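You operate a simulated robot arm through the tools that you are given. There is no shell and no other tool. Be economical: measure what you need, move in short steps, check, and stop when the job is done.

The job below is to be done with a simulated robot arm. You get a single attempt, and the scene is never put back.

Task
Stack the 0.090 mm small spool from the top of the grey bench on top of the 0.050 mm small spool. Then press the yellow test button three times. Then take the paint can on the top of the drawer bench and put it away on the lower corner shelf. Then take the orange handled pad and put it on the top of the grey bench. Then put the green block on the top of cell one. Then take the cleaner can on the top of the drawer bench and put it away on the lower corner shelf. Then open the cell two clear track cover. The order counts. Set down upright: paint can, orange handled pad, cleaner can.

It is judged by the outcome, as a careful person would: the job done as asked, and still so three seconds after it is handed in. It fails if anything else is knocked over, pushed out of place, dropped, spilled or broken. A push-on lid holds only when it is set on centred and level and pressed home; a screw cap is set on level and turned clockwise until tight.

Robot
A 6-joint arm with a two-finger gripper on a trunk, on a base that drives. Base frame: it is fixed to the floor where the robot stands at the start and does not move with it; the origin is under the middle of the robot, x ahead of it, y to its left, z up; the surface under the hand at the start is at about z = 0.8. Readings come in m, rad, newtons and seconds.
With the tool pointing down near the work surface it reaches from about 0.52 to 0.8 m from the robot's upright axis, wherever it stands. Its first joint turns from -2.897 to 2.897 rad. Places, roughly: cell two clear track cover [-2.7, 3.1, 1.3]; cleaner can [0.5, 1.25, 1]; green block [0.5, 2.25, 0.75]; lower corner shelf (48x19 cm) [-6.76, -3.44, 0.96]; orange handled pad (4x3x6 cm) [0.7, 2.1, 0.9]; paint can [0.75, 0.75, 1]; small spool [0.75, -0.25, 0.75]; top of cell one [-2, 1.5, 0.8]; top of the grey bench [0.6, -0.3, 0.8]; yellow test button [0.5, 0.4, 0.8]. Payload 1.66 kg.
Tool frame: the origin (TCP) lies between the finger pads and is the grasp point; the fingertips stand 0.016 m ahead of it; z points along the fingers, y is the line along which they close. Largest opening 0.111 m; the body of the gripper starts 0.104 m behind the TCP.
Orientation is that of the tool frame in the base frame, as a unit quaternion [x, y, z, w]. With the fingers straight down and closing along the base's y, the tool's x points along the base's -x, its y along +y and its z along -z.

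Tools
- The arm moves only by the tool jog_arm. Its argument "deltas" is a list that holds one entry, the list of rows, each a list of 7 numbers: the shift along the base's x, y, z in m, then the turn, a rotation vector about the base's x, y, z in rad, then the gripper command, from -1 (shut) to 1 (fully open), values between in proportion. In form: [[[x, y, z, wx, wy, wz, hand], ...]]. A call has 1 to 20 rows; each row shifts and turns the commanded pose from where the row before left it. Rows are played at 5 a second. More than 0.05 m and 0.15 rad between two rows, or a gripper value outside its range, and nothing of the call is played. Where a pose cannot be reached the arm comes as near as it can. A force on the tool above 40 N (or 10 N above the force at the start of the call, whichever is more), or a blocked arm, ends the call early, and 0.2 s more pass. The fingers move at their own pace and stop on an object; they squeeze with about 32 N. The grip force told is the motor's: it shows also when the fingers shut on nothing. Time passes only in rows, and 0.2 s behind the last, so rows that do not move let the fingers close. It gives the time, the measured TCP pose, the force on the tool (base axes), the opening and the grip force at its end, in the units of the frame above (readings bear some noise), with the torque about the TCP (base axes, N m) and any sound that the robot's microphone picked up.
- Cameras (640 x 400 px; columns grow to the right, rows downward): "scene" is now at [0.0555, 0.1907, 1.6201]; the picture's right is [0.02, -1.00, 0.00], its down [-0.79, -0.01, -0.61] and it looks along [0.61, 0.01, -0.79] (base axes); focal length 289 px, centre (320, 200). "wrist" rides on the gripper at [0.07, 0.014, -0.143] in the tool frame; the picture's right is [-0.19, 0.98, 0.00], its down [-0.87, -0.17, -0.47] and it looks along [-0.46, -0.09, 0.88] (tool axes); focal length 230 px, centre (320, 200). There is no depth. A picture from a camera that has moved, and an enlarged one, comes with that camera's place and axes in the base frame and with its lens.
- capture(camera): a new picture of that camera. It takes no simulated time.
- lift_body(by): slides the trunk up (or, below 0, down) by that many m; the arm and the scene camera ride with it, the base frame stays. It gives what a move gives, with no picture.
- steer(legs): drives the robot by 1 to 6 legs, each [ahead, left, turn to the left] in m, m and rad, along the robot's own axes; the way and the turn of a leg run together, so that a leg with both is an arc; at most 1.5 m and 3.142 rad a leg. The arm and the cameras ride along, it lands a little off, and it stops where it bumps. It gives what a move gives.
- aim_head(pan, tilt): turns the head with the scene camera to pan (to the left, within 2.094 rad either way) and tilt (down, from -0.506 to 1.204), counted from straight ahead of the robot. It gives what a move gives.
- inspect(camera, box): a new picture of the part [left, top, right, bottom] of that camera's present view, enlarged. It takes no simulated time.
- close_job(): hands the job in; it is judged then, once.

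Go step by step. Nothing tells you exact positions but the pictures and the camera data: compare them with the known pose of the tool, close in by small moves and look again before you grip or let go. The budget is 186 turns and 156 pictures, counting those below and the enlarged ones. Unless the task says otherwise, let go and move clear before handing in.

The tools are called after "Emit:" as name(argument=value, ...) on one line, values as JSON. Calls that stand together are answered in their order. jog_arm: Moves the arm, as the interface text tells. Its arguments: {"type":"object","properties":{"deltas":{"type":"array"}},"required":["deltas"]} The other tools are called the same way: lift_body (by) slides the trunk up or down; steer (legs) drives the base; aim_head (pan, tilt) turns the head that bears the scene camera; capture (camera) takes a picture; inspect (camera, box) takes an enlarged picture of a part of a camera's view; close_job () hands the job in.

At the start:

```text
time: 0.0
tcp_pos: [0.481, 0.1715, 1.1535]
tool_rot: [0.0, 1.0, 0.001, 0.0]
ft_force: [0.2, -0.1, 0.6]
wrist_torque: [0.0, 0.01, 0.01]
grip_width: 0.1108
finger_force: 0.0
trunk travel left (down, up): [-0.225, 0.365]
robot x, y, heading: [-0.0012, 0.0008, 0.001]
head pan, tilt: [0.017, 0.918]
```

scene: 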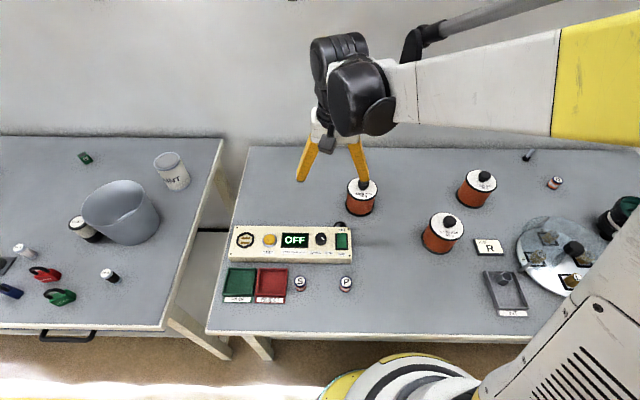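
wrist: 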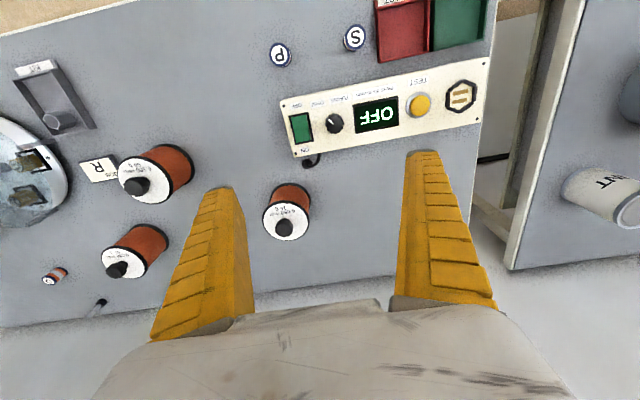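

I see the grey bench with three copper spools, a test panel and other items. I will enlarge views to read the spool labels.

Emit:
inspect(camera="scene", box=[320, 140, 640, 340])

Emit:
inspect(camera="wrist", box=[0, 120, 320, 320])

Emit:
inspect(camera="scene", box=[200, 160, 400, 310])

```text
2.00 times, centred on (480, 240) of scene
camera zoom: at [0.0555, 0.1907, 1.6201], right [0.02, -1.0, 0.0], down [-0.79, -0.01, -0.61], along [0.61, 0.01, -0.79], focal length 578 px, centre (0, 120)
```

zoom: 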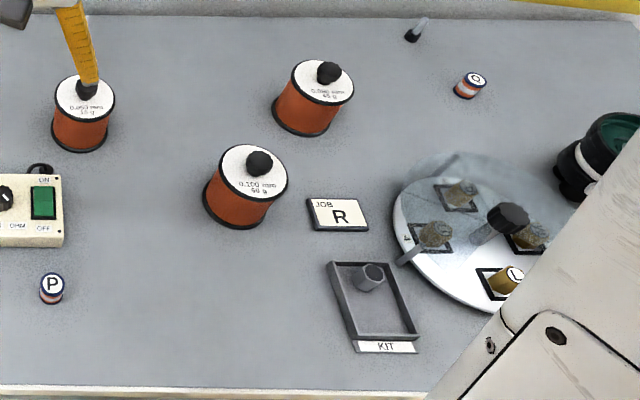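

```text
2.00 times, centred on (160, 220) of wrist
camera zoom: at [0.412, 0.1843, 1.2962], right [0.19, 0.98, 0.0], down [0.87, -0.17, 0.47], along [0.46, -0.09, -0.88], focal length 460 px, centre (640, 160)
```

zoom: 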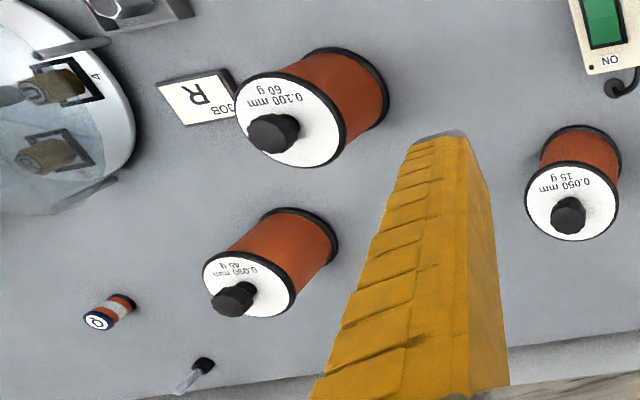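

```text
2.67 times, centred on (300, 235) of scene
camera zoom: at [0.0555, 0.1907, 1.6201], right [0.02, -1.0, 0.0], down [-0.79, -0.01, -0.61], along [0.61, 0.01, -0.79], focal length 770 px, centre (373, 107)
```

zoom: 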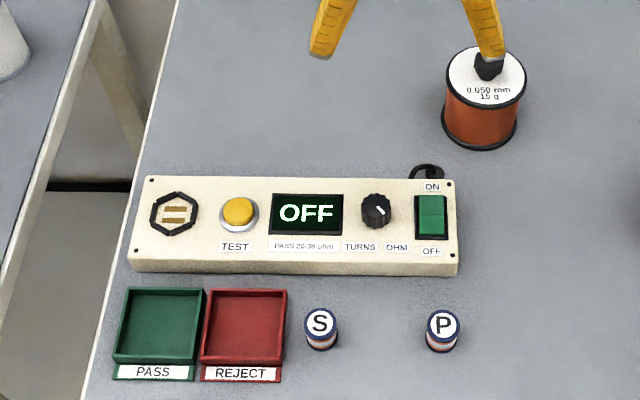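

The 0.090 mm spool is the right rear one, its top near [0.685,-0.316,0.91], and the 0.050 mm spool is near the panel. I move above the 0.090 spool and look again.

Emit:
jog_arm(deltas=[[[0.017, -0.0405, 0, 0, 0, 0, 1], [0.017, -0.0405, 0, 0, 0, 0, 1], [0.017, -0.0405, 0, 0, 0, 0, 1], [0.017, -0.0405, 0, 0, 0, 0, 1], [0.017, -0.0405, 0, 0, 0, 0, 1], [0.017, -0.0405, 0, 0, 0, 0, 1], [0.017, -0.0405, 0, 0, 0, 0, 1], [0.017, -0.0405, 0, 0, 0, 0, 1], [0.017, -0.0405, 0, 0, 0, 0, 1], [0.017, -0.0405, 0, 0, 0, 0, 1], [0.017, -0.0405, 0, 0, 0, 0, 1], [0.017, -0.0405, 0, 0, 0, 0, 1]]])

Emit:
capture(camera="wrist")

Emit:
capture(camera="scene")

```text
time: 2.6
tcp_pos: [0.6844, -0.3183, 1.1525]
tool_rot: [0.0, 1.0, 0.0, 0.0]
ft_force: [-0.1, 0.0, -0.2]
wrist_torque: [0.06, 0.03, -0.04]
grip_width: 0.111
finger_force: 0.1
trunk travel left (down, up): [-0.225, 0.365]
robot x, y, heading: [-0.0009, -0.0001, -0.001]
head pan, tilt: [0.017, 0.918]
```

```text
150 pictures are left
camera wrist: at [0.6154, -0.3042, 1.2952], right [0.19, 0.98, 0.0], down [0.87, -0.17, 0.47], along [0.46, -0.09, -0.88], focal length 230 px, centre (320, 200)
```

wrist: 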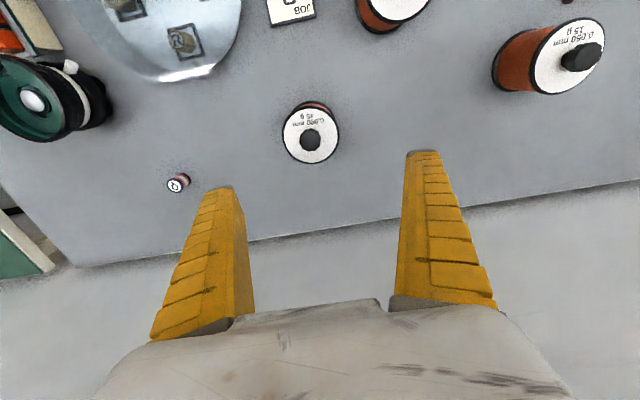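

```text
149 pictures are left
camera scene: at [0.0562, 0.1895, 1.6201], right [0.02, -1.0, 0.0], down [-0.79, -0.01, -0.61], along [0.61, 0.01, -0.79], focal length 289 px, centre (320, 200)
```

scene: 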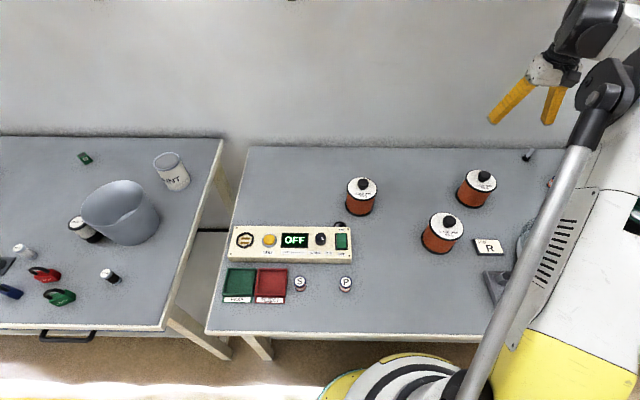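

The disc centre comes out near [0.693,-0.334,0.90] with a graspable knob on top. I line up and lower to z 1.0.

Emit:
jog_arm(deltas=[[[0.004, -0.008, -0.038, 0, 0, 0, 0.5], [0.004, -0.008, -0.038, 0, 0, 0, 0.5], [0, 0, -0.038, 0, 0, 0, 0.5], [0, 0, -0.038, 0, 0, 0, 0.5], [0, 0, 0, 0, 0, 0, 0.5]]])

Emit:
capture(camera="wrist")

Emit:
inspect(camera="scene", box=[400, 100, 560, 200])

```text
time: 3.8
tcp_pos: [0.6926, -0.3297, 1.0043]
tool_rot: [-0.001, 1.0, 0.0, 0.0]
ft_force: [-0.8, -0.7, -0.7]
wrist_torque: [0.0, 0.0, 0.0]
grip_width: 0.0844
finger_force: 0.6
trunk travel left (down, up): [-0.225, 0.365]
robot x, y, heading: [0.0028, -0.0012, 0.003]
head pan, tilt: [0.017, 0.918]
```

```text
148 pictures are left
camera wrist: at [0.6236, -0.3163, 1.1458], right [0.19, 0.98, 0.0], down [0.87, -0.17, 0.47], along [0.46, -0.09, -0.88], focal length 230 px, centre (320, 200)
```

wrist: 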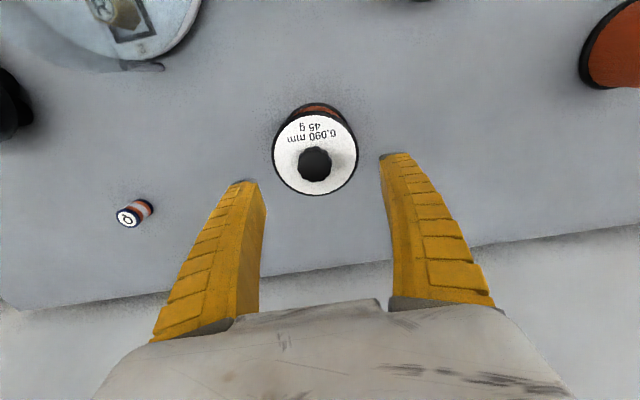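

```text
4.00 times, centred on (480, 150) of scene
camera zoom: at [0.0553, 0.1908, 1.6201], right [0.02, -1.0, 0.0], down [-0.79, -0.01, -0.61], along [0.61, 0.01, -0.79], focal length 1156 px, centre (-320, 400)
```

zoom: 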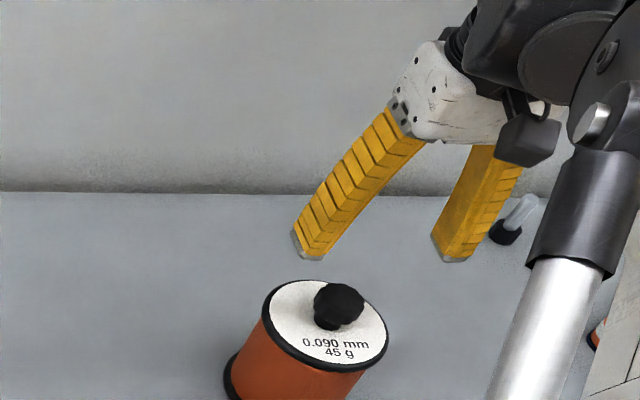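

The knob centre is near [0.698,-0.337,0.925]. I descend onto it and grip.

Emit:
jog_arm(deltas=[[[0.0055, -0.007, -0.03, 0, 0, 0, 0.5], [0, 0, -0.03, 0, 0, 0, 0.5], [0, 0, -0.02, 0, 0, 0, 0.5], [0, 0, 0, 0, 0, 0, 0.5]]])

Emit:
capture(camera="wrist")

Emit:
inspect(camera="scene", box=[400, 100, 560, 200])

```text
time: 4.8
tcp_pos: [0.6973, -0.3406, 0.9231]
tool_rot: [0.0, 1.0, 0.0, 0.0]
ft_force: [-0.2, 0.7, -0.5]
wrist_torque: [-0.02, 0.0, -0.03]
grip_width: 0.0846
finger_force: 0.7
trunk travel left (down, up): [-0.225, 0.365]
robot x, y, heading: [-0.0012, 0.0038, -0.003]
head pan, tilt: [0.017, 0.918]
```

```text
146 pictures are left
camera wrist: at [0.629, -0.3263, 1.0642], right [0.19, 0.98, 0.0], down [0.87, -0.17, 0.47], along [0.46, -0.09, -0.88], focal length 230 px, centre (320, 200)
```

wrist: 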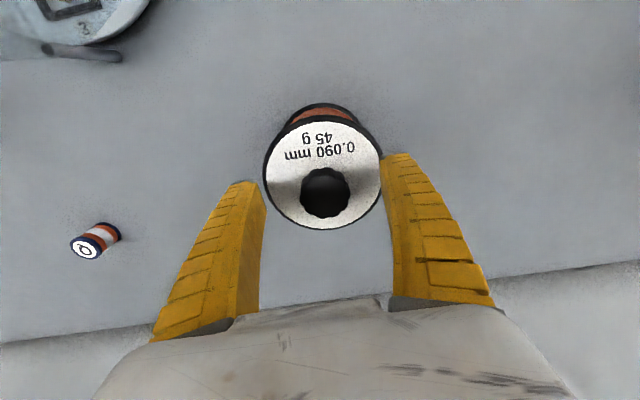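

```text
4.00 times, centred on (480, 150) of scene
camera zoom: at [0.0555, 0.1907, 1.6201], right [0.02, -1.0, 0.0], down [-0.79, -0.01, -0.61], along [0.61, 0.01, -0.79], focal length 1156 px, centre (-320, 400)
```

zoom: 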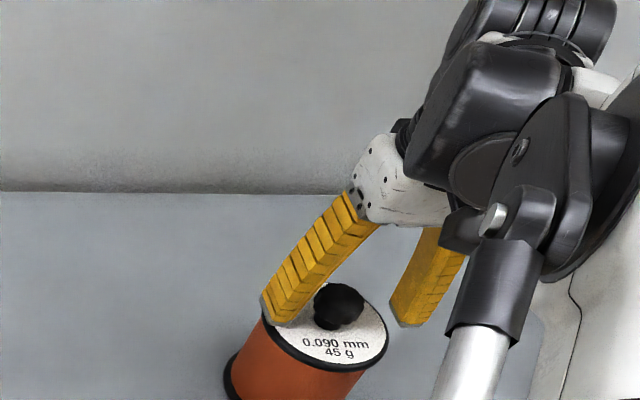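

Knob sits at about [0.699,-0.337] with top near 0.924. I lower 12 mm further, centre and close.

Emit:
jog_arm(deltas=[[[0.002, 0.0035, -0.012, 0, 0, 0, 0.5], [0, 0, 0, 0, 0, 0, -1], [0, 0, 0, 0, 0, 0, -1], [0, 0, 0, 0, 0, 0, -1]]])

Emit:
capture(camera="wrist")

```text
time: 5.8
tcp_pos: [0.7002, -0.3355, 0.9104]
tool_rot: [0.0, 1.0, 0.0, 0.0]
ft_force: [-1.0, -0.3, 0.1]
wrist_torque: [-0.05, 0.44, -0.03]
grip_width: 0.0286
finger_force: 32.5
trunk travel left (down, up): [-0.225, 0.365]
robot x, y, heading: [-0.0042, 0.0013, -0.003]
head pan, tilt: [0.017, 0.918]
```

```text
144 pictures are left
camera wrist: at [0.6314, -0.3221, 1.0524], right [0.19, 0.98, 0.0], down [0.87, -0.17, 0.47], along [0.46, -0.09, -0.88], focal length 230 px, centre (320, 200)
```

wrist: 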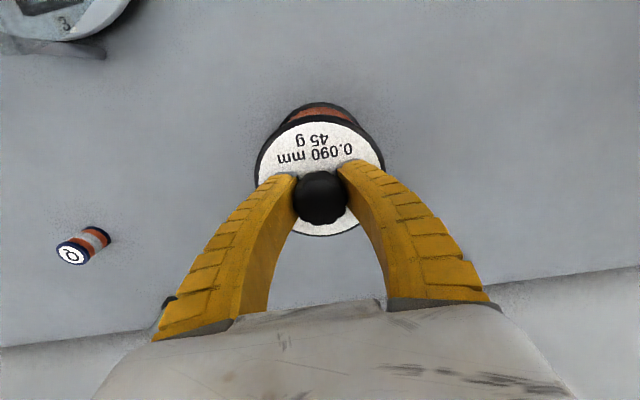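

Grip holds on the knob. I lift and travel toward the 0.050 mm spool near [0.671,0.0585], stopping short to look.

Emit:
jog_arm(deltas=[[[0, 0, 0.03, 0, 0, 0, -1], [0, 0, 0.04, 0, 0, 0, -1], [0, 0, 0.04, 0, 0, 0, -1], [0, 0, 0.04, 0, 0, 0, -1], [0, 0, 0.04, 0, 0, 0, -1], [-0.006, 0.04, 0, 0, 0, 0, -1], [-0.006, 0.04, 0, 0, 0, 0, -1], [-0.006, 0.04, 0, 0, 0, 0, -1], [-0.006, 0.04, 0, 0, 0, 0, -1], [-0.006, 0.04, 0, 0, 0, 0, -1], [0, 0, 0, 0, 0, 0, -1]]])

Emit:
capture(camera="wrist")

Emit:
capture(camera="scene")

```text
time: 8.2
tcp_pos: [0.6719, -0.1355, 1.0979]
tool_rot: [0.0, 1.0, 0.0, -0.001]
ft_force: [0.1, 0.1, -12.6]
wrist_torque: [0.02, 0.02, 0.01]
grip_width: 0.0284
finger_force: 31.7
trunk travel left (down, up): [-0.225, 0.365]
robot x, y, heading: [-0.0004, -0.0005, 0.006]
head pan, tilt: [0.017, 0.918]
```

```text
143 pictures are left
camera wrist: at [0.6035, -0.1229, 1.2404], right [0.19, 0.98, 0.0], down [0.87, -0.17, 0.47], along [0.46, -0.09, -0.88], focal length 230 px, centre (320, 200)
```

wrist: 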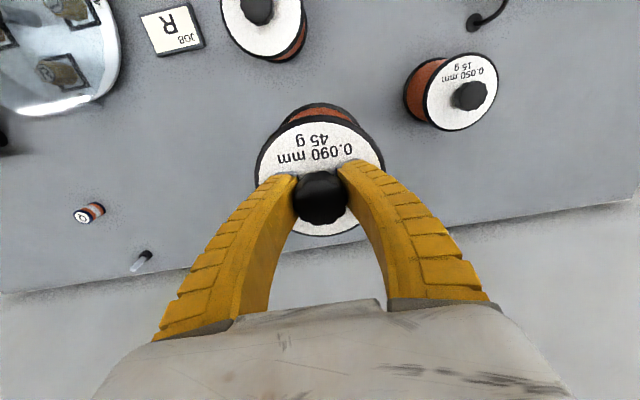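

```text
142 pictures are left
camera scene: at [0.0569, 0.1897, 1.6201], right [0.02, -1.0, 0.0], down [-0.8, -0.01, -0.61], along [0.61, 0.01, -0.8], focal length 289 px, centre (320, 200)
```

scene: 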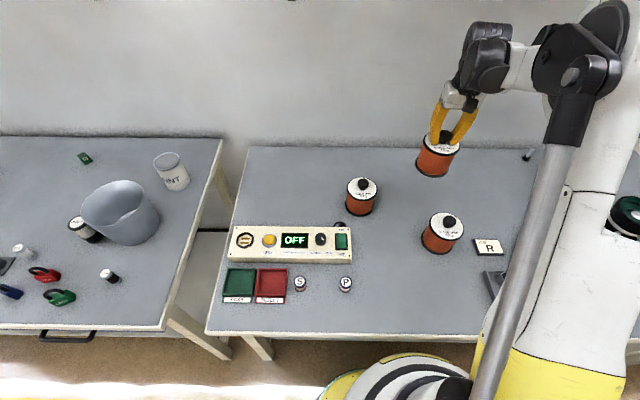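

The 0.050 spool estimate is about [0.671,0.063]. I move closer and re-measure before going above.

Emit:
jog_arm(deltas=[[[0, 0.03, 0, 0, 0, 0, -1], [0, 0.035, 0, 0, 0, 0, -1], [0, 0.035, 0, 0, 0, 0, -1], [0, 0, 0, 0, 0, 0, -1]]])

Emit:
capture(camera="wrist")

Emit:
inspect(camera="scene", box=[320, 120, 480, 220])

```text
time: 9.2
tcp_pos: [0.67, -0.0358, 1.1001]
tool_rot: [0.0, 1.0, -0.001, 0.0]
ft_force: [1.5, 0.5, -11.9]
wrist_torque: [0.05, 0.0, -0.04]
grip_width: 0.0289
finger_force: 32.1
trunk travel left (down, up): [-0.225, 0.365]
robot x, y, heading: [-0.0012, -0.0003, -0.0]
head pan, tilt: [0.017, 0.918]
```

```text
141 pictures are left
camera wrist: at [0.6026, -0.0221, 1.2421], right [0.19, 0.98, 0.0], down [0.87, -0.17, 0.47], along [0.46, -0.09, -0.88], focal length 230 px, centre (320, 200)
```

wrist: 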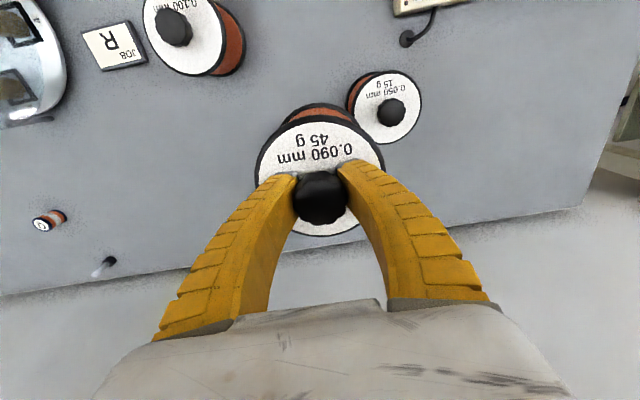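

```text
4.00 times, centred on (400, 170) of scene
camera zoom: at [0.0567, 0.19, 1.6201], right [0.02, -1.0, 0.0], down [-0.79, -0.01, -0.61], along [0.61, 0.01, -0.8], focal length 1156 px, centre (0, 320)
```

zoom: 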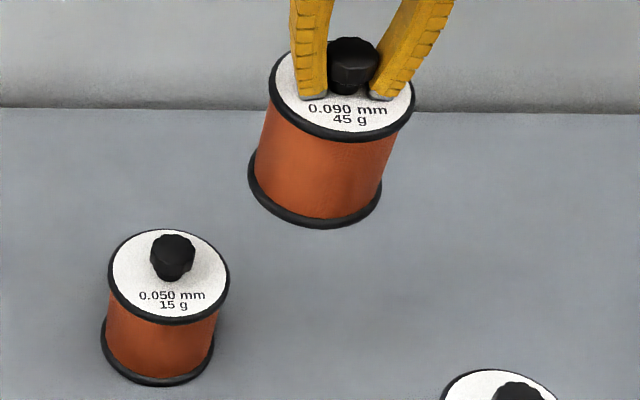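

Correcting for the cameras' small biases, the target is about [0.659,0.065]. I move above it, still high, and compare.

Emit:
jog_arm(deltas=[[[-0.003, 0.03, 0, 0, 0, 0, -1], [-0.004, 0.035, 0, 0, 0, 0, -1], [-0.004, 0.036, 0, 0, 0, 0, -1], [0, 0, 0, 0, 0, 0, -1], [0, 0, 0, 0, 0, 0, -1]]])

Emit:
capture(camera="wrist")

Emit:
inspect(camera="scene", box=[280, 120, 440, 220])

```text
time: 10.4
tcp_pos: [0.6598, 0.0666, 1.0979]
tool_rot: [0.0, 1.0, 0.0, 0.0]
ft_force: [-0.2, -0.2, -12.3]
wrist_torque: [-0.01, -0.01, -0.01]
grip_width: 0.029
finger_force: 31.9
trunk travel left (down, up): [-0.225, 0.365]
robot x, y, heading: [-0.0017, -0.0039, 0.001]
head pan, tilt: [0.017, 0.918]
```

```text
139 pictures are left
camera wrist: at [0.5915, 0.0803, 1.2403], right [0.19, 0.98, 0.0], down [0.87, -0.17, 0.47], along [0.46, -0.09, -0.88], focal length 230 px, centre (320, 200)
```

wrist: 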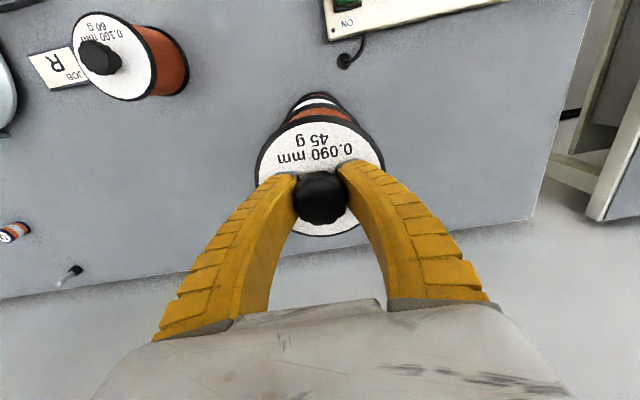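

```text
4.00 times, centred on (360, 170) of scene
camera zoom: at [0.0566, 0.1911, 1.62], right [0.02, -1.0, 0.0], down [-0.79, -0.01, -0.61], along [0.61, 0.01, -0.8], focal length 1156 px, centre (160, 320)
```

zoom: 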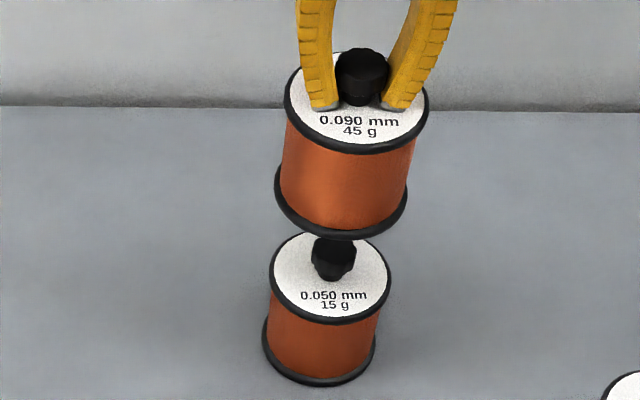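

Both views say I'm about 5 mm too far left and 3 mm too far forward. I correct, lower partway and look.

Emit:
jog_arm(deltas=[[[-0.003, -0.005, -0.012, 0, 0, 0, -1], [0, 0, -0.012, 0, 0, 0, -1], [0, 0, -0.012, 0, 0, 0, -1], [0, 0, 0, 0, 0, 0, -1]]])

Emit:
inspect(camera="scene", box=[280, 120, 440, 220])

Emit:
capture(camera="wrist")

```text
time: 11.4
tcp_pos: [0.6572, 0.0595, 1.0622]
tool_rot: [0.0, 1.0, 0.001, 0.001]
ft_force: [0.0, 0.4, -11.8]
wrist_torque: [0.03, 0.01, 0.0]
grip_width: 0.0291
finger_force: 32.4
trunk travel left (down, up): [-0.225, 0.365]
robot x, y, heading: [-0.0016, 0.0014, -0.002]
head pan, tilt: [0.017, 0.918]
```

```text
4.00 times, centred on (360, 170) of scene
camera zoom: at [0.0565, 0.1908, 1.62], right [0.02, -1.0, 0.0], down [-0.79, -0.01, -0.61], along [0.61, 0.01, -0.8], focal length 1156 px, centre (160, 320)
```

zoom: 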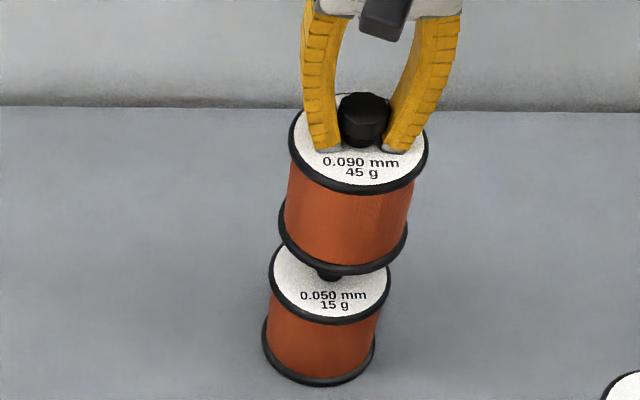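

```text
136 pictures are left
camera wrist: at [0.5886, 0.0741, 1.2043], right [0.19, 0.98, 0.0], down [0.87, -0.17, 0.47], along [0.46, -0.09, -0.88], focal length 230 px, centre (320, 200)
```

wrist: 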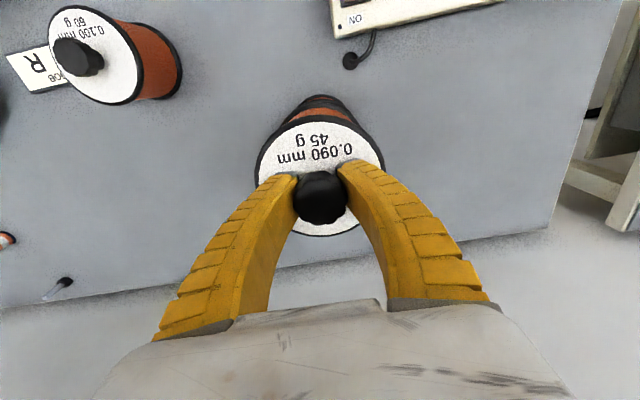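

Now about 3 mm too far right. I correct and step down gently to feel for contact.

Emit:
jog_arm(deltas=[[[-0.001, 0.0035, -0.005, 0, 0, 0, -1], [0, 0, -0.005, 0, 0, 0, -1], [0, 0, -0.004, 0, 0, 0, -1], [0, 0, -0.004, 0, 0, 0, -1], [0, 0, 0, 0, 0, 0, -1]]])

Emit:
inspect(camera="scene", box=[280, 120, 440, 220])

```text
time: 12.6
tcp_pos: [0.6574, 0.0639, 1.0449]
tool_rot: [0.0, 1.0, 0.0, 0.0]
ft_force: [0.3, 0.9, -11.8]
wrist_torque: [0.01, 0.01, -0.03]
grip_width: 0.0292
finger_force: 31.5
trunk travel left (down, up): [-0.225, 0.365]
robot x, y, heading: [0.004, 0.0011, 0.001]
head pan, tilt: [0.017, 0.918]
```

```text
4.00 times, centred on (360, 170) of scene
camera zoom: at [0.0566, 0.1908, 1.62], right [0.02, -1.0, 0.0], down [-0.79, -0.01, -0.61], along [0.61, 0.01, -0.8], focal length 1156 px, centre (160, 320)
```

zoom: 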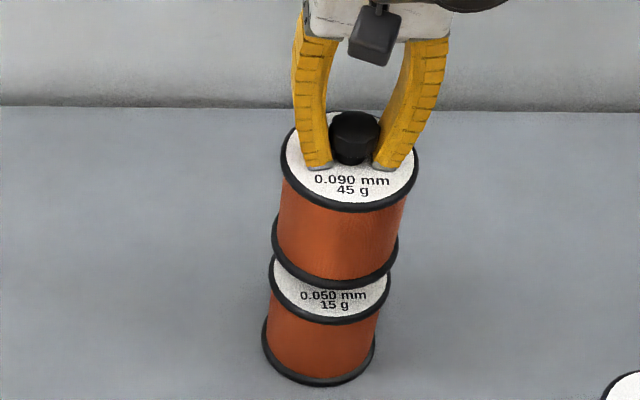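

Aligned well; I keep lowering in small steps.

Emit:
jog_arm(deltas=[[[0, 0, -0.004, 0, 0, 0, -1], [0, 0, -0.004, 0, 0, 0, -1], [0, 0, -0.004, 0, 0, 0, -1], [0, 0, -0.004, 0, 0, 0, -1], [0, 0, -0.004, 0, 0, 0, -1], [0, 0, 0, 0, 0, 0, -1]]])

Emit:
inspect(camera="scene", box=[280, 120, 440, 220])

```text
time: 13.7
tcp_pos: [0.6546, 0.0648, 1.0324]
tool_rot: [0.0, 1.0, 0.0, 0.001]
ft_force: [1.2, -0.5, 33.8]
wrist_torque: [-0.03, 0.37, 0.0]
grip_width: 0.0298
finger_force: 32.0
trunk travel left (down, up): [-0.225, 0.365]
robot x, y, heading: [0.0021, 0.0037, -0.003]
head pan, tilt: [0.017, 0.918]
stopped in row 5: the force on the tool passed its limit at 44 N (the readings are from after the stop); the commanded pose is now the measured one
```

```text
4.00 times, centred on (360, 170) of scene
camera zoom: at [0.0526, 0.1904, 1.6205], right [0.02, -1.0, 0.0], down [-0.79, -0.01, -0.61], along [0.61, 0.01, -0.79], focal length 1156 px, centre (160, 320)
```

zoom: 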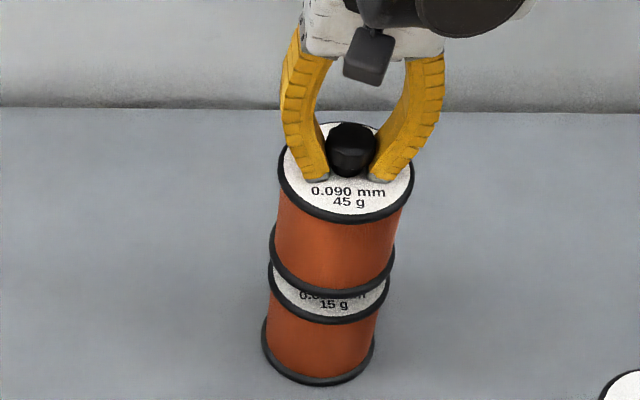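

Contact at TCP z 1.032. I need to judge how large the remaining gap is to know whether it sits on the knob or a recess.

Emit:
inspect(camera="scene", box=[335, 145, 391, 220])

Emit:
inspect(camera="scene", box=[410, 200, 474, 260])

```text
5.33 times, centred on (363, 182) of scene
camera zoom: at [0.0526, 0.1904, 1.6205], right [0.02, -1.0, 0.0], down [-0.79, -0.01, -0.61], along [0.61, 0.01, -0.79], focal length 1541 px, centre (91, 293)
```

zoom: 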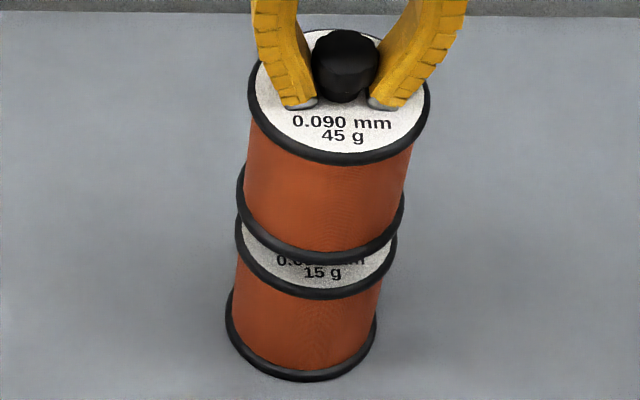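

```text
6.67 times, centred on (442, 230) of scene
camera zoom: at [0.0526, 0.1904, 1.6205], right [0.02, -1.0, 0.0], down [-0.79, -0.01, -0.61], along [0.61, 0.01, -0.79], focal length 1926 px, centre (-493, 0)
```

zoom: 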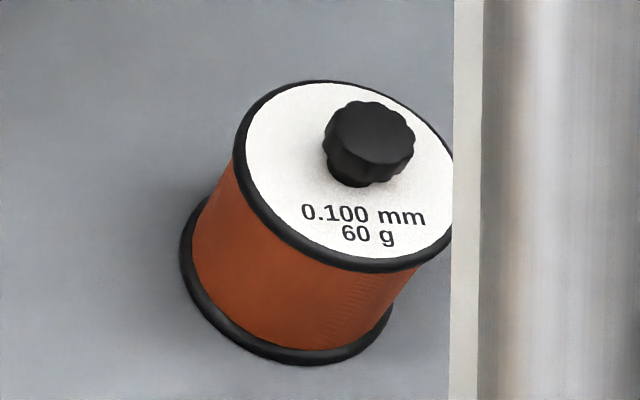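

The gap is about 2 cm and the contact torque suggests the contact lies ~8 mm toward the robot. I back up, shift toward −x and probe again.

Emit:
jog_arm(deltas=[[[0, 0, 0.006, 0, 0, 0, -1], [0, 0, 0.006, 0, 0, 0, -1], [-0.003, -0.001, 0, 0, 0, 0, -1], [0, 0, 0, 0, 0, 0, -1]]])

Emit:
capture(camera="wrist")

Emit:
inspect(camera="scene", box=[335, 145, 391, 220])

```text
time: 14.7
tcp_pos: [0.6526, 0.0649, 1.0414]
tool_rot: [0.0, 1.0, 0.001, -0.001]
ft_force: [0.2, -0.5, -12.5]
wrist_torque: [0.0, 0.01, 0.0]
grip_width: 0.0296
finger_force: 31.8
trunk travel left (down, up): [-0.225, 0.365]
robot x, y, heading: [-0.0013, 0.0032, -0.002]
head pan, tilt: [0.017, 0.918]
```

```text
131 pictures are left
camera wrist: at [0.5843, 0.0782, 1.183], right [0.19, 0.98, 0.0], down [0.87, -0.17, 0.47], along [0.46, -0.09, -0.88], focal length 230 px, centre (320, 200)
```

wrist: 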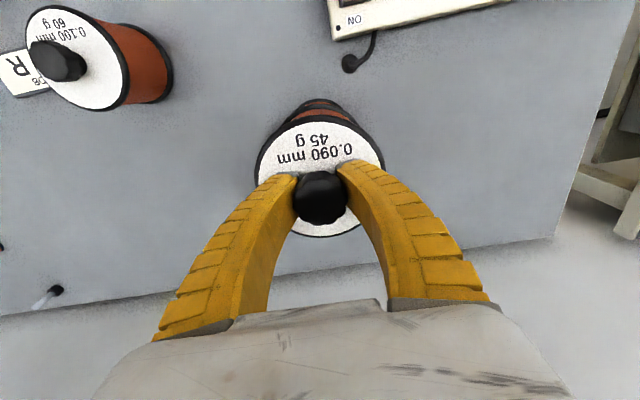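

```text
5.33 times, centred on (363, 182) of scene
camera zoom: at [0.0566, 0.1908, 1.62], right [0.02, -1.0, 0.0], down [-0.79, -0.01, -0.61], along [0.61, 0.01, -0.79], focal length 1541 px, centre (91, 293)
```

zoom: 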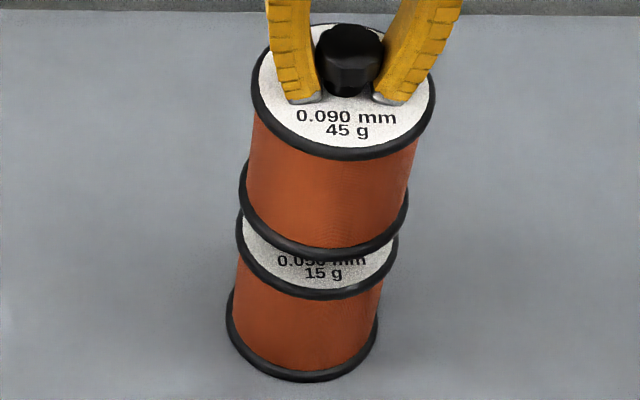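

I zoom on the wrist view to compare the two flange edges exactly.

Emit:
inspect(camera="wrist", box=[240, 80, 400, 180])

```text
4.00 times, centred on (320, 130) of wrist
camera zoom: at [0.5843, 0.0782, 1.183], right [0.19, 0.98, 0.0], down [0.87, -0.17, 0.47], along [0.46, -0.09, -0.88], focal length 920 px, centre (320, 480)
```

zoom: 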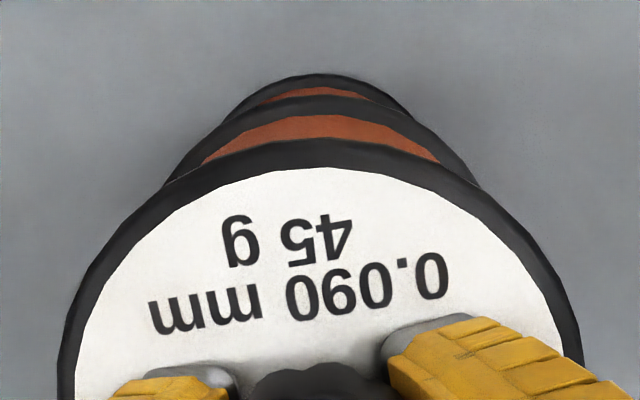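

Estimates agree to a few mm only, so I probe gently here and compare the contact height and torque.

Emit:
jog_arm(deltas=[[[0, 0, -0.005, 0, 0, 0, -1], [0, 0, -0.003, 0, 0, 0, -1], [0, 0, -0.002, 0, 0, 0, -1], [0, 0, -0.002, 0, 0, 0, -1], [0, 0, 0, 0, 0, 0, -1]]])

```text
time: 15.9
tcp_pos: [0.652, 0.0652, 1.0311]
tool_rot: [-0.001, 1.0, 0.0, 0.001]
ft_force: [9.0, 1.3, 37.3]
wrist_torque: [0.03, -0.46, 0.0]
grip_width: 0.0305
finger_force: 32.0
trunk travel left (down, up): [-0.225, 0.365]
robot x, y, heading: [0.0021, -0.0007, -0.006]
head pan, tilt: [0.017, 0.918]
```

Torque flipped sign, so the centre lies between the two tries. I go to the midpoint and probe once more.

Emit:
jog_arm(deltas=[[[0, 0, 0.005, 0, 0, 0, -1], [0.0025, -0.001, 0, 0, 0, 0, -1], [0, 0, 0, 0, 0, 0, -1], [0, 0, -0.003, 0, 0, 0, -1], [0, 0, -0.002, 0, 0, 0, -1], [0, 0, 0, 0, 0, 0, -1]]])

Emit:
inspect(camera="wrist", box=[240, 80, 400, 180])

```text
time: 17.3
tcp_pos: [0.6547, 0.0647, 1.0314]
tool_rot: [0.0, 1.0, 0.0, 0.001]
ft_force: [2.7, 0.8, 35.2]
wrist_torque: [0.01, 0.19, -0.01]
grip_width: 0.0303
finger_force: 32.1
trunk travel left (down, up): [-0.225, 0.365]
robot x, y, heading: [0.0022, 0.0038, 0.0]
head pan, tilt: [0.017, 0.918]
```

```text
4.00 times, centred on (320, 130) of wrist
camera zoom: at [0.5845, 0.0776, 1.1736], right [0.19, 0.98, 0.0], down [0.86, -0.17, 0.48], along [0.47, -0.09, -0.88], focal length 920 px, centre (320, 480)
```

zoom: 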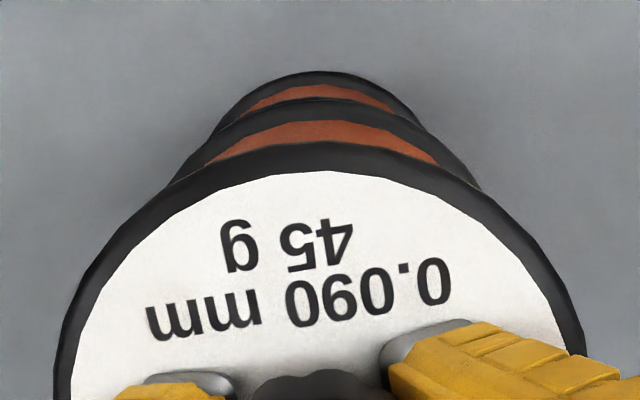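

Contact height is the same for all three probes, so it rests flat there, now nearly centred. I relieve the pressure and check before opening.

Emit:
jog_arm(deltas=[[[0, 0, 0.002, 0, 0, 0, -1], [0, 0, 0, 0, 0, 0, -1]]])

Emit:
inspect(camera="scene", box=[335, 145, 391, 220])

```text
time: 17.9
tcp_pos: [0.654, 0.0634, 1.033]
tool_rot: [0.0, 1.0, 0.001, 0.001]
ft_force: [1.0, 0.4, 21.7]
wrist_torque: [0.05, 0.31, 0.02]
grip_width: 0.0301
finger_force: 32.3
trunk travel left (down, up): [-0.225, 0.365]
robot x, y, heading: [-0.0002, -0.0019, -0.001]
head pan, tilt: [0.017, 0.918]
```

```text
5.33 times, centred on (363, 182) of scene
camera zoom: at [0.0537, 0.1906, 1.6201], right [0.02, -1.0, 0.0], down [-0.79, -0.01, -0.61], along [0.61, 0.01, -0.79], focal length 1541 px, centre (91, 293)
```

zoom: 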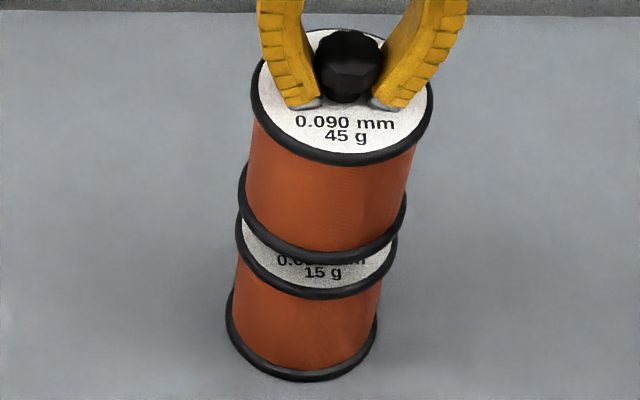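

Aligned in y and x to a few mm. I relieve the rest of the load and open the fingers.

Emit:
jog_arm(deltas=[[[0, 0, 0.002, 0, 0, 0, -1], [0, 0, 0, 0, 0, 0, -1]]])

```text
time: 18.5
tcp_pos: [0.6544, 0.0641, 1.034]
tool_rot: [0.0, 1.0, 0.0, 0.001]
ft_force: [-4.6, 0.5, 3.2]
wrist_torque: [0.08, 0.77, -0.03]
grip_width: 0.0302
finger_force: 31.9
trunk travel left (down, up): [-0.225, 0.365]
robot x, y, heading: [-0.0018, -0.0018, -0.004]
head pan, tilt: [0.017, 0.918]
```

Support is mostly taken. I open slightly so the fingers still cage the knob, and look.

Emit:
jog_arm(deltas=[[[0, 0, 0, 0, 0, 0, -0.25], [0, 0, 0, 0, 0, 0, -0.25], [0, 0, 0, 0, 0, 0, -0.25], [0, 0, 0, 0, 0, 0, -0.25]]])

Emit:
inspect(camera="scene", box=[335, 145, 391, 220])

Emit:
inspect(camera="wrist", box=[240, 80, 400, 240])

```text
time: 19.5
tcp_pos: [0.6544, 0.0644, 1.0346]
tool_rot: [0.0, 1.0, 0.0, 0.001]
ft_force: [-0.1, -1.2, 12.4]
wrist_torque: [-0.04, 0.0, 0.01]
grip_width: 0.0427
finger_force: 0.1
trunk travel left (down, up): [-0.225, 0.365]
robot x, y, heading: [-0.0021, -0.0008, -0.001]
head pan, tilt: [0.017, 0.918]
```

```text
5.33 times, centred on (363, 182) of scene
camera zoom: at [0.0545, 0.1905, 1.6201], right [0.02, -1.0, 0.0], down [-0.79, -0.01, -0.61], along [0.61, 0.01, -0.79], focal length 1541 px, centre (91, 293)
```

zoom: 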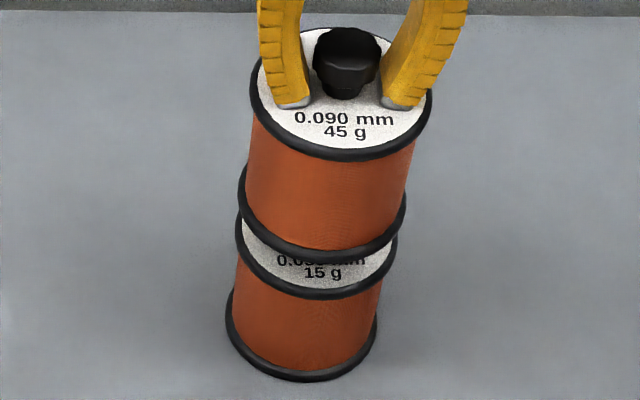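

```text
2.50 times, centred on (320, 160) of wrist
camera zoom: at [0.586, 0.0773, 1.1765], right [0.19, 0.98, 0.0], down [0.86, -0.17, 0.47], along [0.47, -0.09, -0.88], focal length 575 px, centre (320, 300)
```

zoom: 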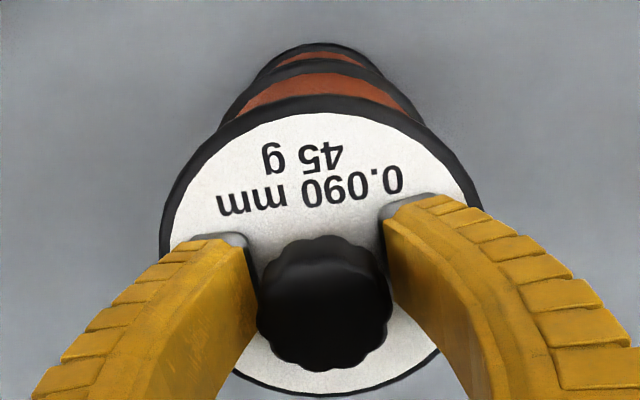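

It stands, with the fingertips touching its top disc. I open wider and rise clear.

Emit:
jog_arm(deltas=[[[0, 0, 0.003, 0, 0, 0, 0.0], [0, 0, 0.002, 0, 0, 0, 0.3], [0, 0, 0.01, 0, 0, 0, 0.4], [0, 0, 0.03, 0, 0, 0, 0.4], [0, 0, 0.03, 0, 0, 0, 0.4], [0, 0, 0.03, 0, 0, 0, 0.4], [0, 0, 0.02, 0, 0, 0, 0.4]]])

Emit:
inspect(camera="scene", box=[210, 140, 410, 265])

Emit:
capture(camera="wrist")

```text
time: 21.1
tcp_pos: [0.6551, 0.0649, 1.1591]
tool_rot: [0.0, 1.0, 0.0, 0.001]
ft_force: [-0.5, 0.3, -1.0]
wrist_torque: [0.03, 0.01, 0.03]
grip_width: 0.079
finger_force: 0.7
trunk travel left (down, up): [-0.225, 0.365]
robot x, y, heading: [-0.0046, 0.0016, 0.002]
head pan, tilt: [0.017, 0.918]
```

```text
3.20 times, centred on (310, 202) of scene
camera zoom: at [0.0554, 0.1907, 1.6201], right [0.02, -1.0, 0.0], down [-0.79, -0.01, -0.61], along [0.61, 0.01, -0.79], focal length 925 px, centre (352, 192)
```

zoom: 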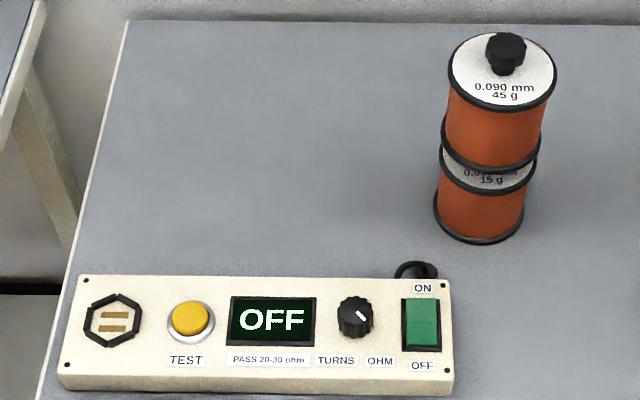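

```text
123 pictures are left
camera wrist: at [0.5857, 0.0773, 1.3011], right [0.19, 0.98, 0.0], down [0.86, -0.17, 0.47], along [0.46, -0.09, -0.88], focal length 230 px, centre (320, 200)
```

wrist: 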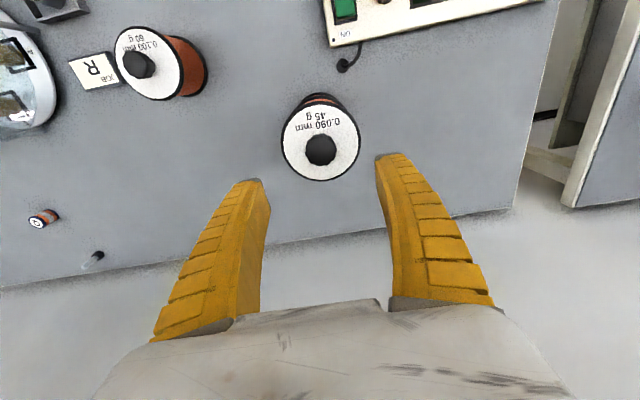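

The stack stands cleanly. Now I move with closed fingers above the yellow button, estimated at [0.49,0.353,~0.845].

Emit:
jog_arm(deltas=[[[-0.0206, 0.036, 0, 0, 0, 0, -1], [-0.0206, 0.036, 0, 0, 0, 0, -1], [-0.0206, 0.036, 0, 0, 0, 0, -1], [-0.0206, 0.036, 0, 0, 0, 0, -1], [-0.0206, 0.036, -0.02, 0, 0, 0, -1], [-0.0206, 0.036, -0.03, 0, 0, 0, -1], [-0.0206, 0.036, -0.03, 0, 0, 0, -1], [-0.0206, 0.036, -0.03, 0, 0, 0, -1], [0, 0, 0, 0, 0, 0, -1]]])

Emit:
capture(camera="wrist")

Emit:
inspect(camera="scene", box=[210, 140, 410, 265])

```text
refused: row 6 steps farther than a row can; nothing moved
```

```text
122 pictures are left
camera wrist: at [0.5857, 0.0773, 1.3011], right [0.19, 0.98, 0.0], down [0.86, -0.17, 0.47], along [0.46, -0.09, -0.88], focal length 230 px, centre (320, 200)
```

wrist: 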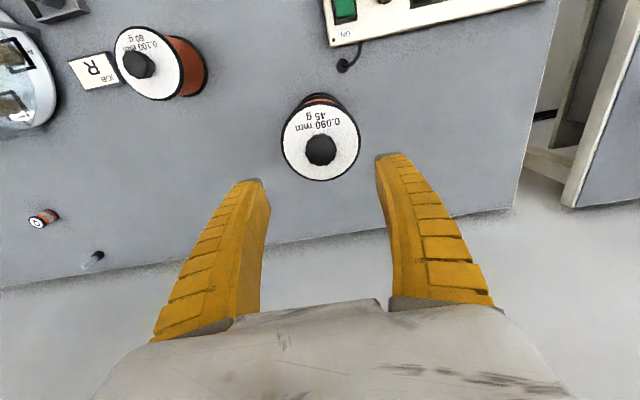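

```text
3.20 times, centred on (310, 202) of scene
camera zoom: at [0.0554, 0.1907, 1.6201], right [0.02, -1.0, 0.0], down [-0.79, -0.01, -0.61], along [0.61, 0.01, -0.79], focal length 925 px, centre (352, 192)
```

zoom: 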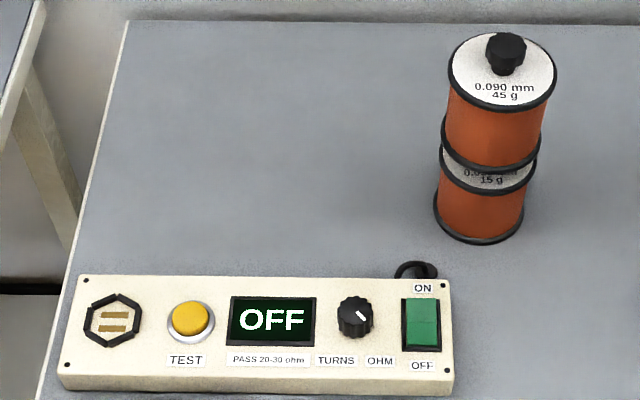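

One row was too long; I resend with shorter rows.

Emit:
jog_arm(deltas=[[[-0.0206, 0.036, 0, 0, 0, 0, -1], [-0.0206, 0.036, 0, 0, 0, 0, -1], [-0.0206, 0.036, 0, 0, 0, 0, -1], [-0.0206, 0.036, 0, 0, 0, 0, -1], [-0.0206, 0.036, 0, 0, 0, 0, -1], [-0.0206, 0.036, 0, 0, 0, 0, -1], [-0.0206, 0.036, 0, 0, 0, 0, -1], [-0.0206, 0.036, 0, 0, 0, 0, -1], [0, 0, -0.045, 0, 0, 0, -1], [0, 0, -0.045, 0, 0, 0, -1], [0, 0, -0.045, 0, 0, 0, -1], [0, 0, 0, 0, 0, 0, -1]]])

Emit:
capture(camera="wrist")

Emit:
inspect(camera="scene", box=[210, 140, 410, 265])

```text
time: 23.7
tcp_pos: [0.4912, 0.3502, 1.0229]
tool_rot: [0.0, 1.0, 0.001, 0.0]
ft_force: [0.3, 0.2, -1.0]
wrist_torque: [-0.01, 0.04, -0.01]
grip_width: 0.0
finger_force: 28.4
trunk travel left (down, up): [-0.225, 0.365]
robot x, y, heading: [0.0013, 0.0024, 0.003]
head pan, tilt: [0.017, 0.918]
```

```text
120 pictures are left
camera wrist: at [0.4223, 0.3628, 1.1649], right [0.19, 0.98, 0.0], down [0.86, -0.17, 0.47], along [0.46, -0.09, -0.88], focal length 230 px, centre (320, 200)
```

wrist: 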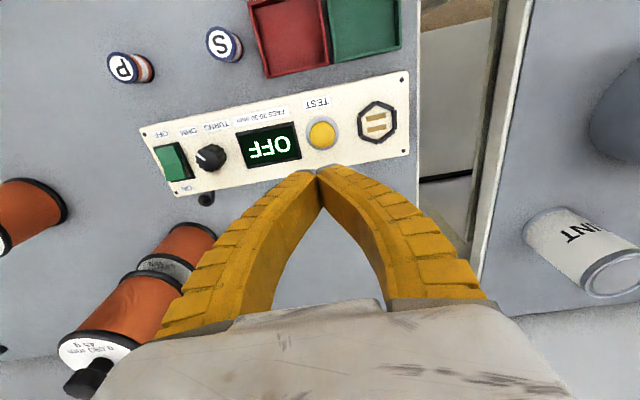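

```text
3.20 times, centred on (310, 202) of scene
camera zoom: at [0.0554, 0.1905, 1.6201], right [0.02, -1.0, 0.0], down [-0.79, -0.01, -0.61], along [0.61, 0.01, -0.79], focal length 925 px, centre (352, 192)
```

zoom: 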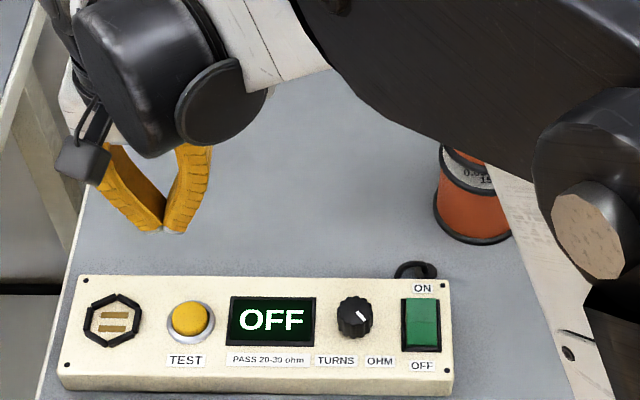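

The button works out at about [0.490,0.353,0.846], directly below the fingertips. I descend to just above it and check.

Emit:
jog_arm(deltas=[[[0, 0.003, -0.045, 0, 0, 0, -1], [0, 0, -0.045, 0, 0, 0, -1], [0, 0, -0.045, 0, 0, 0, -1], [0, 0, 0, 0, 0, 0, -1]]])

Emit:
inspect(camera="wrist", box=[240, 120, 400, 220])

Emit:
inspect(camera="scene", box=[210, 190, 330, 265])

```text
time: 24.7
tcp_pos: [0.4912, 0.3531, 0.89]
tool_rot: [-0.001, 1.0, 0.0, 0.001]
ft_force: [-0.6, -0.2, 0.0]
wrist_torque: [-0.03, 0.01, 0.0]
grip_width: 0.0001
finger_force: 28.3
trunk travel left (down, up): [-0.225, 0.365]
robot x, y, heading: [-0.0049, -0.0034, -0.002]
head pan, tilt: [0.017, 0.918]
```

```text
4.00 times, centred on (320, 170) of wrist
camera zoom: at [0.4218, 0.3664, 1.0319], right [0.19, 0.98, 0.0], down [0.86, -0.17, 0.47], along [0.46, -0.09, -0.88], focal length 920 px, centre (320, 320)
```

zoom: 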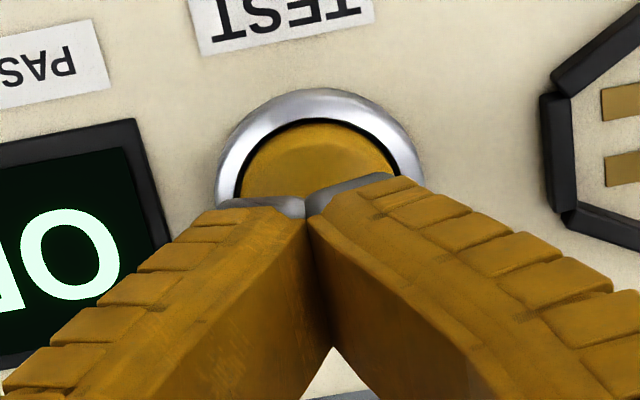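

```text
5.33 times, centred on (270, 228) of scene
camera zoom: at [0.0555, 0.1906, 1.6201], right [0.02, -1.0, 0.0], down [-0.79, -0.01, -0.61], along [0.61, 0.01, -0.79], focal length 1541 px, centre (587, 53)
```

zoom: 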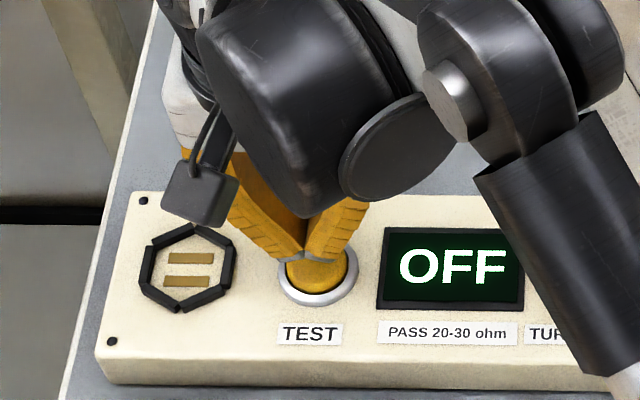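

Lined up. First press: lower in small steps and watch force and sound.

Emit:
jog_arm(deltas=[[[0, 0, -0.016, 0, 0, 0, -1], [0, 0, -0.004, 0, 0, 0, -1], [0, 0, -0.004, 0, 0, 0, -1], [0, 0, -0.003, 0, 0, 0, -1], [0, 0, 0, 0, 0, 0, -1]]])

Emit:
inspect(camera="scene", box=[210, 190, 330, 265])

```text
time: 25.9
tcp_pos: [0.4895, 0.354, 0.8622]
tool_rot: [0.0, 1.0, 0.0, 0.001]
ft_force: [1.4, -1.1, 2.3]
wrist_torque: [-0.02, 0.02, 0.02]
grip_width: 0.0062
finger_force: 28.6
trunk travel left (down, up): [-0.225, 0.365]
robot x, y, heading: [-0.0016, -0.0014, -0.003]
head pan, tilt: [0.017, 0.918]
heard: click
```

```text
5.33 times, centred on (270, 228) of scene
camera zoom: at [0.0555, 0.1905, 1.6201], right [0.02, -1.0, 0.0], down [-0.79, -0.01, -0.61], along [0.61, 0.01, -0.79], focal length 1541 px, centre (587, 53)
```

zoom: 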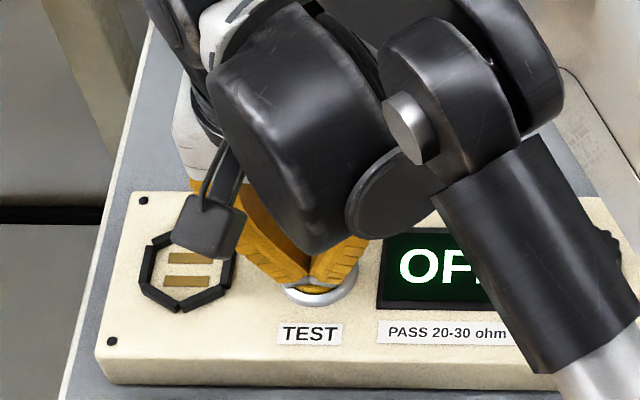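

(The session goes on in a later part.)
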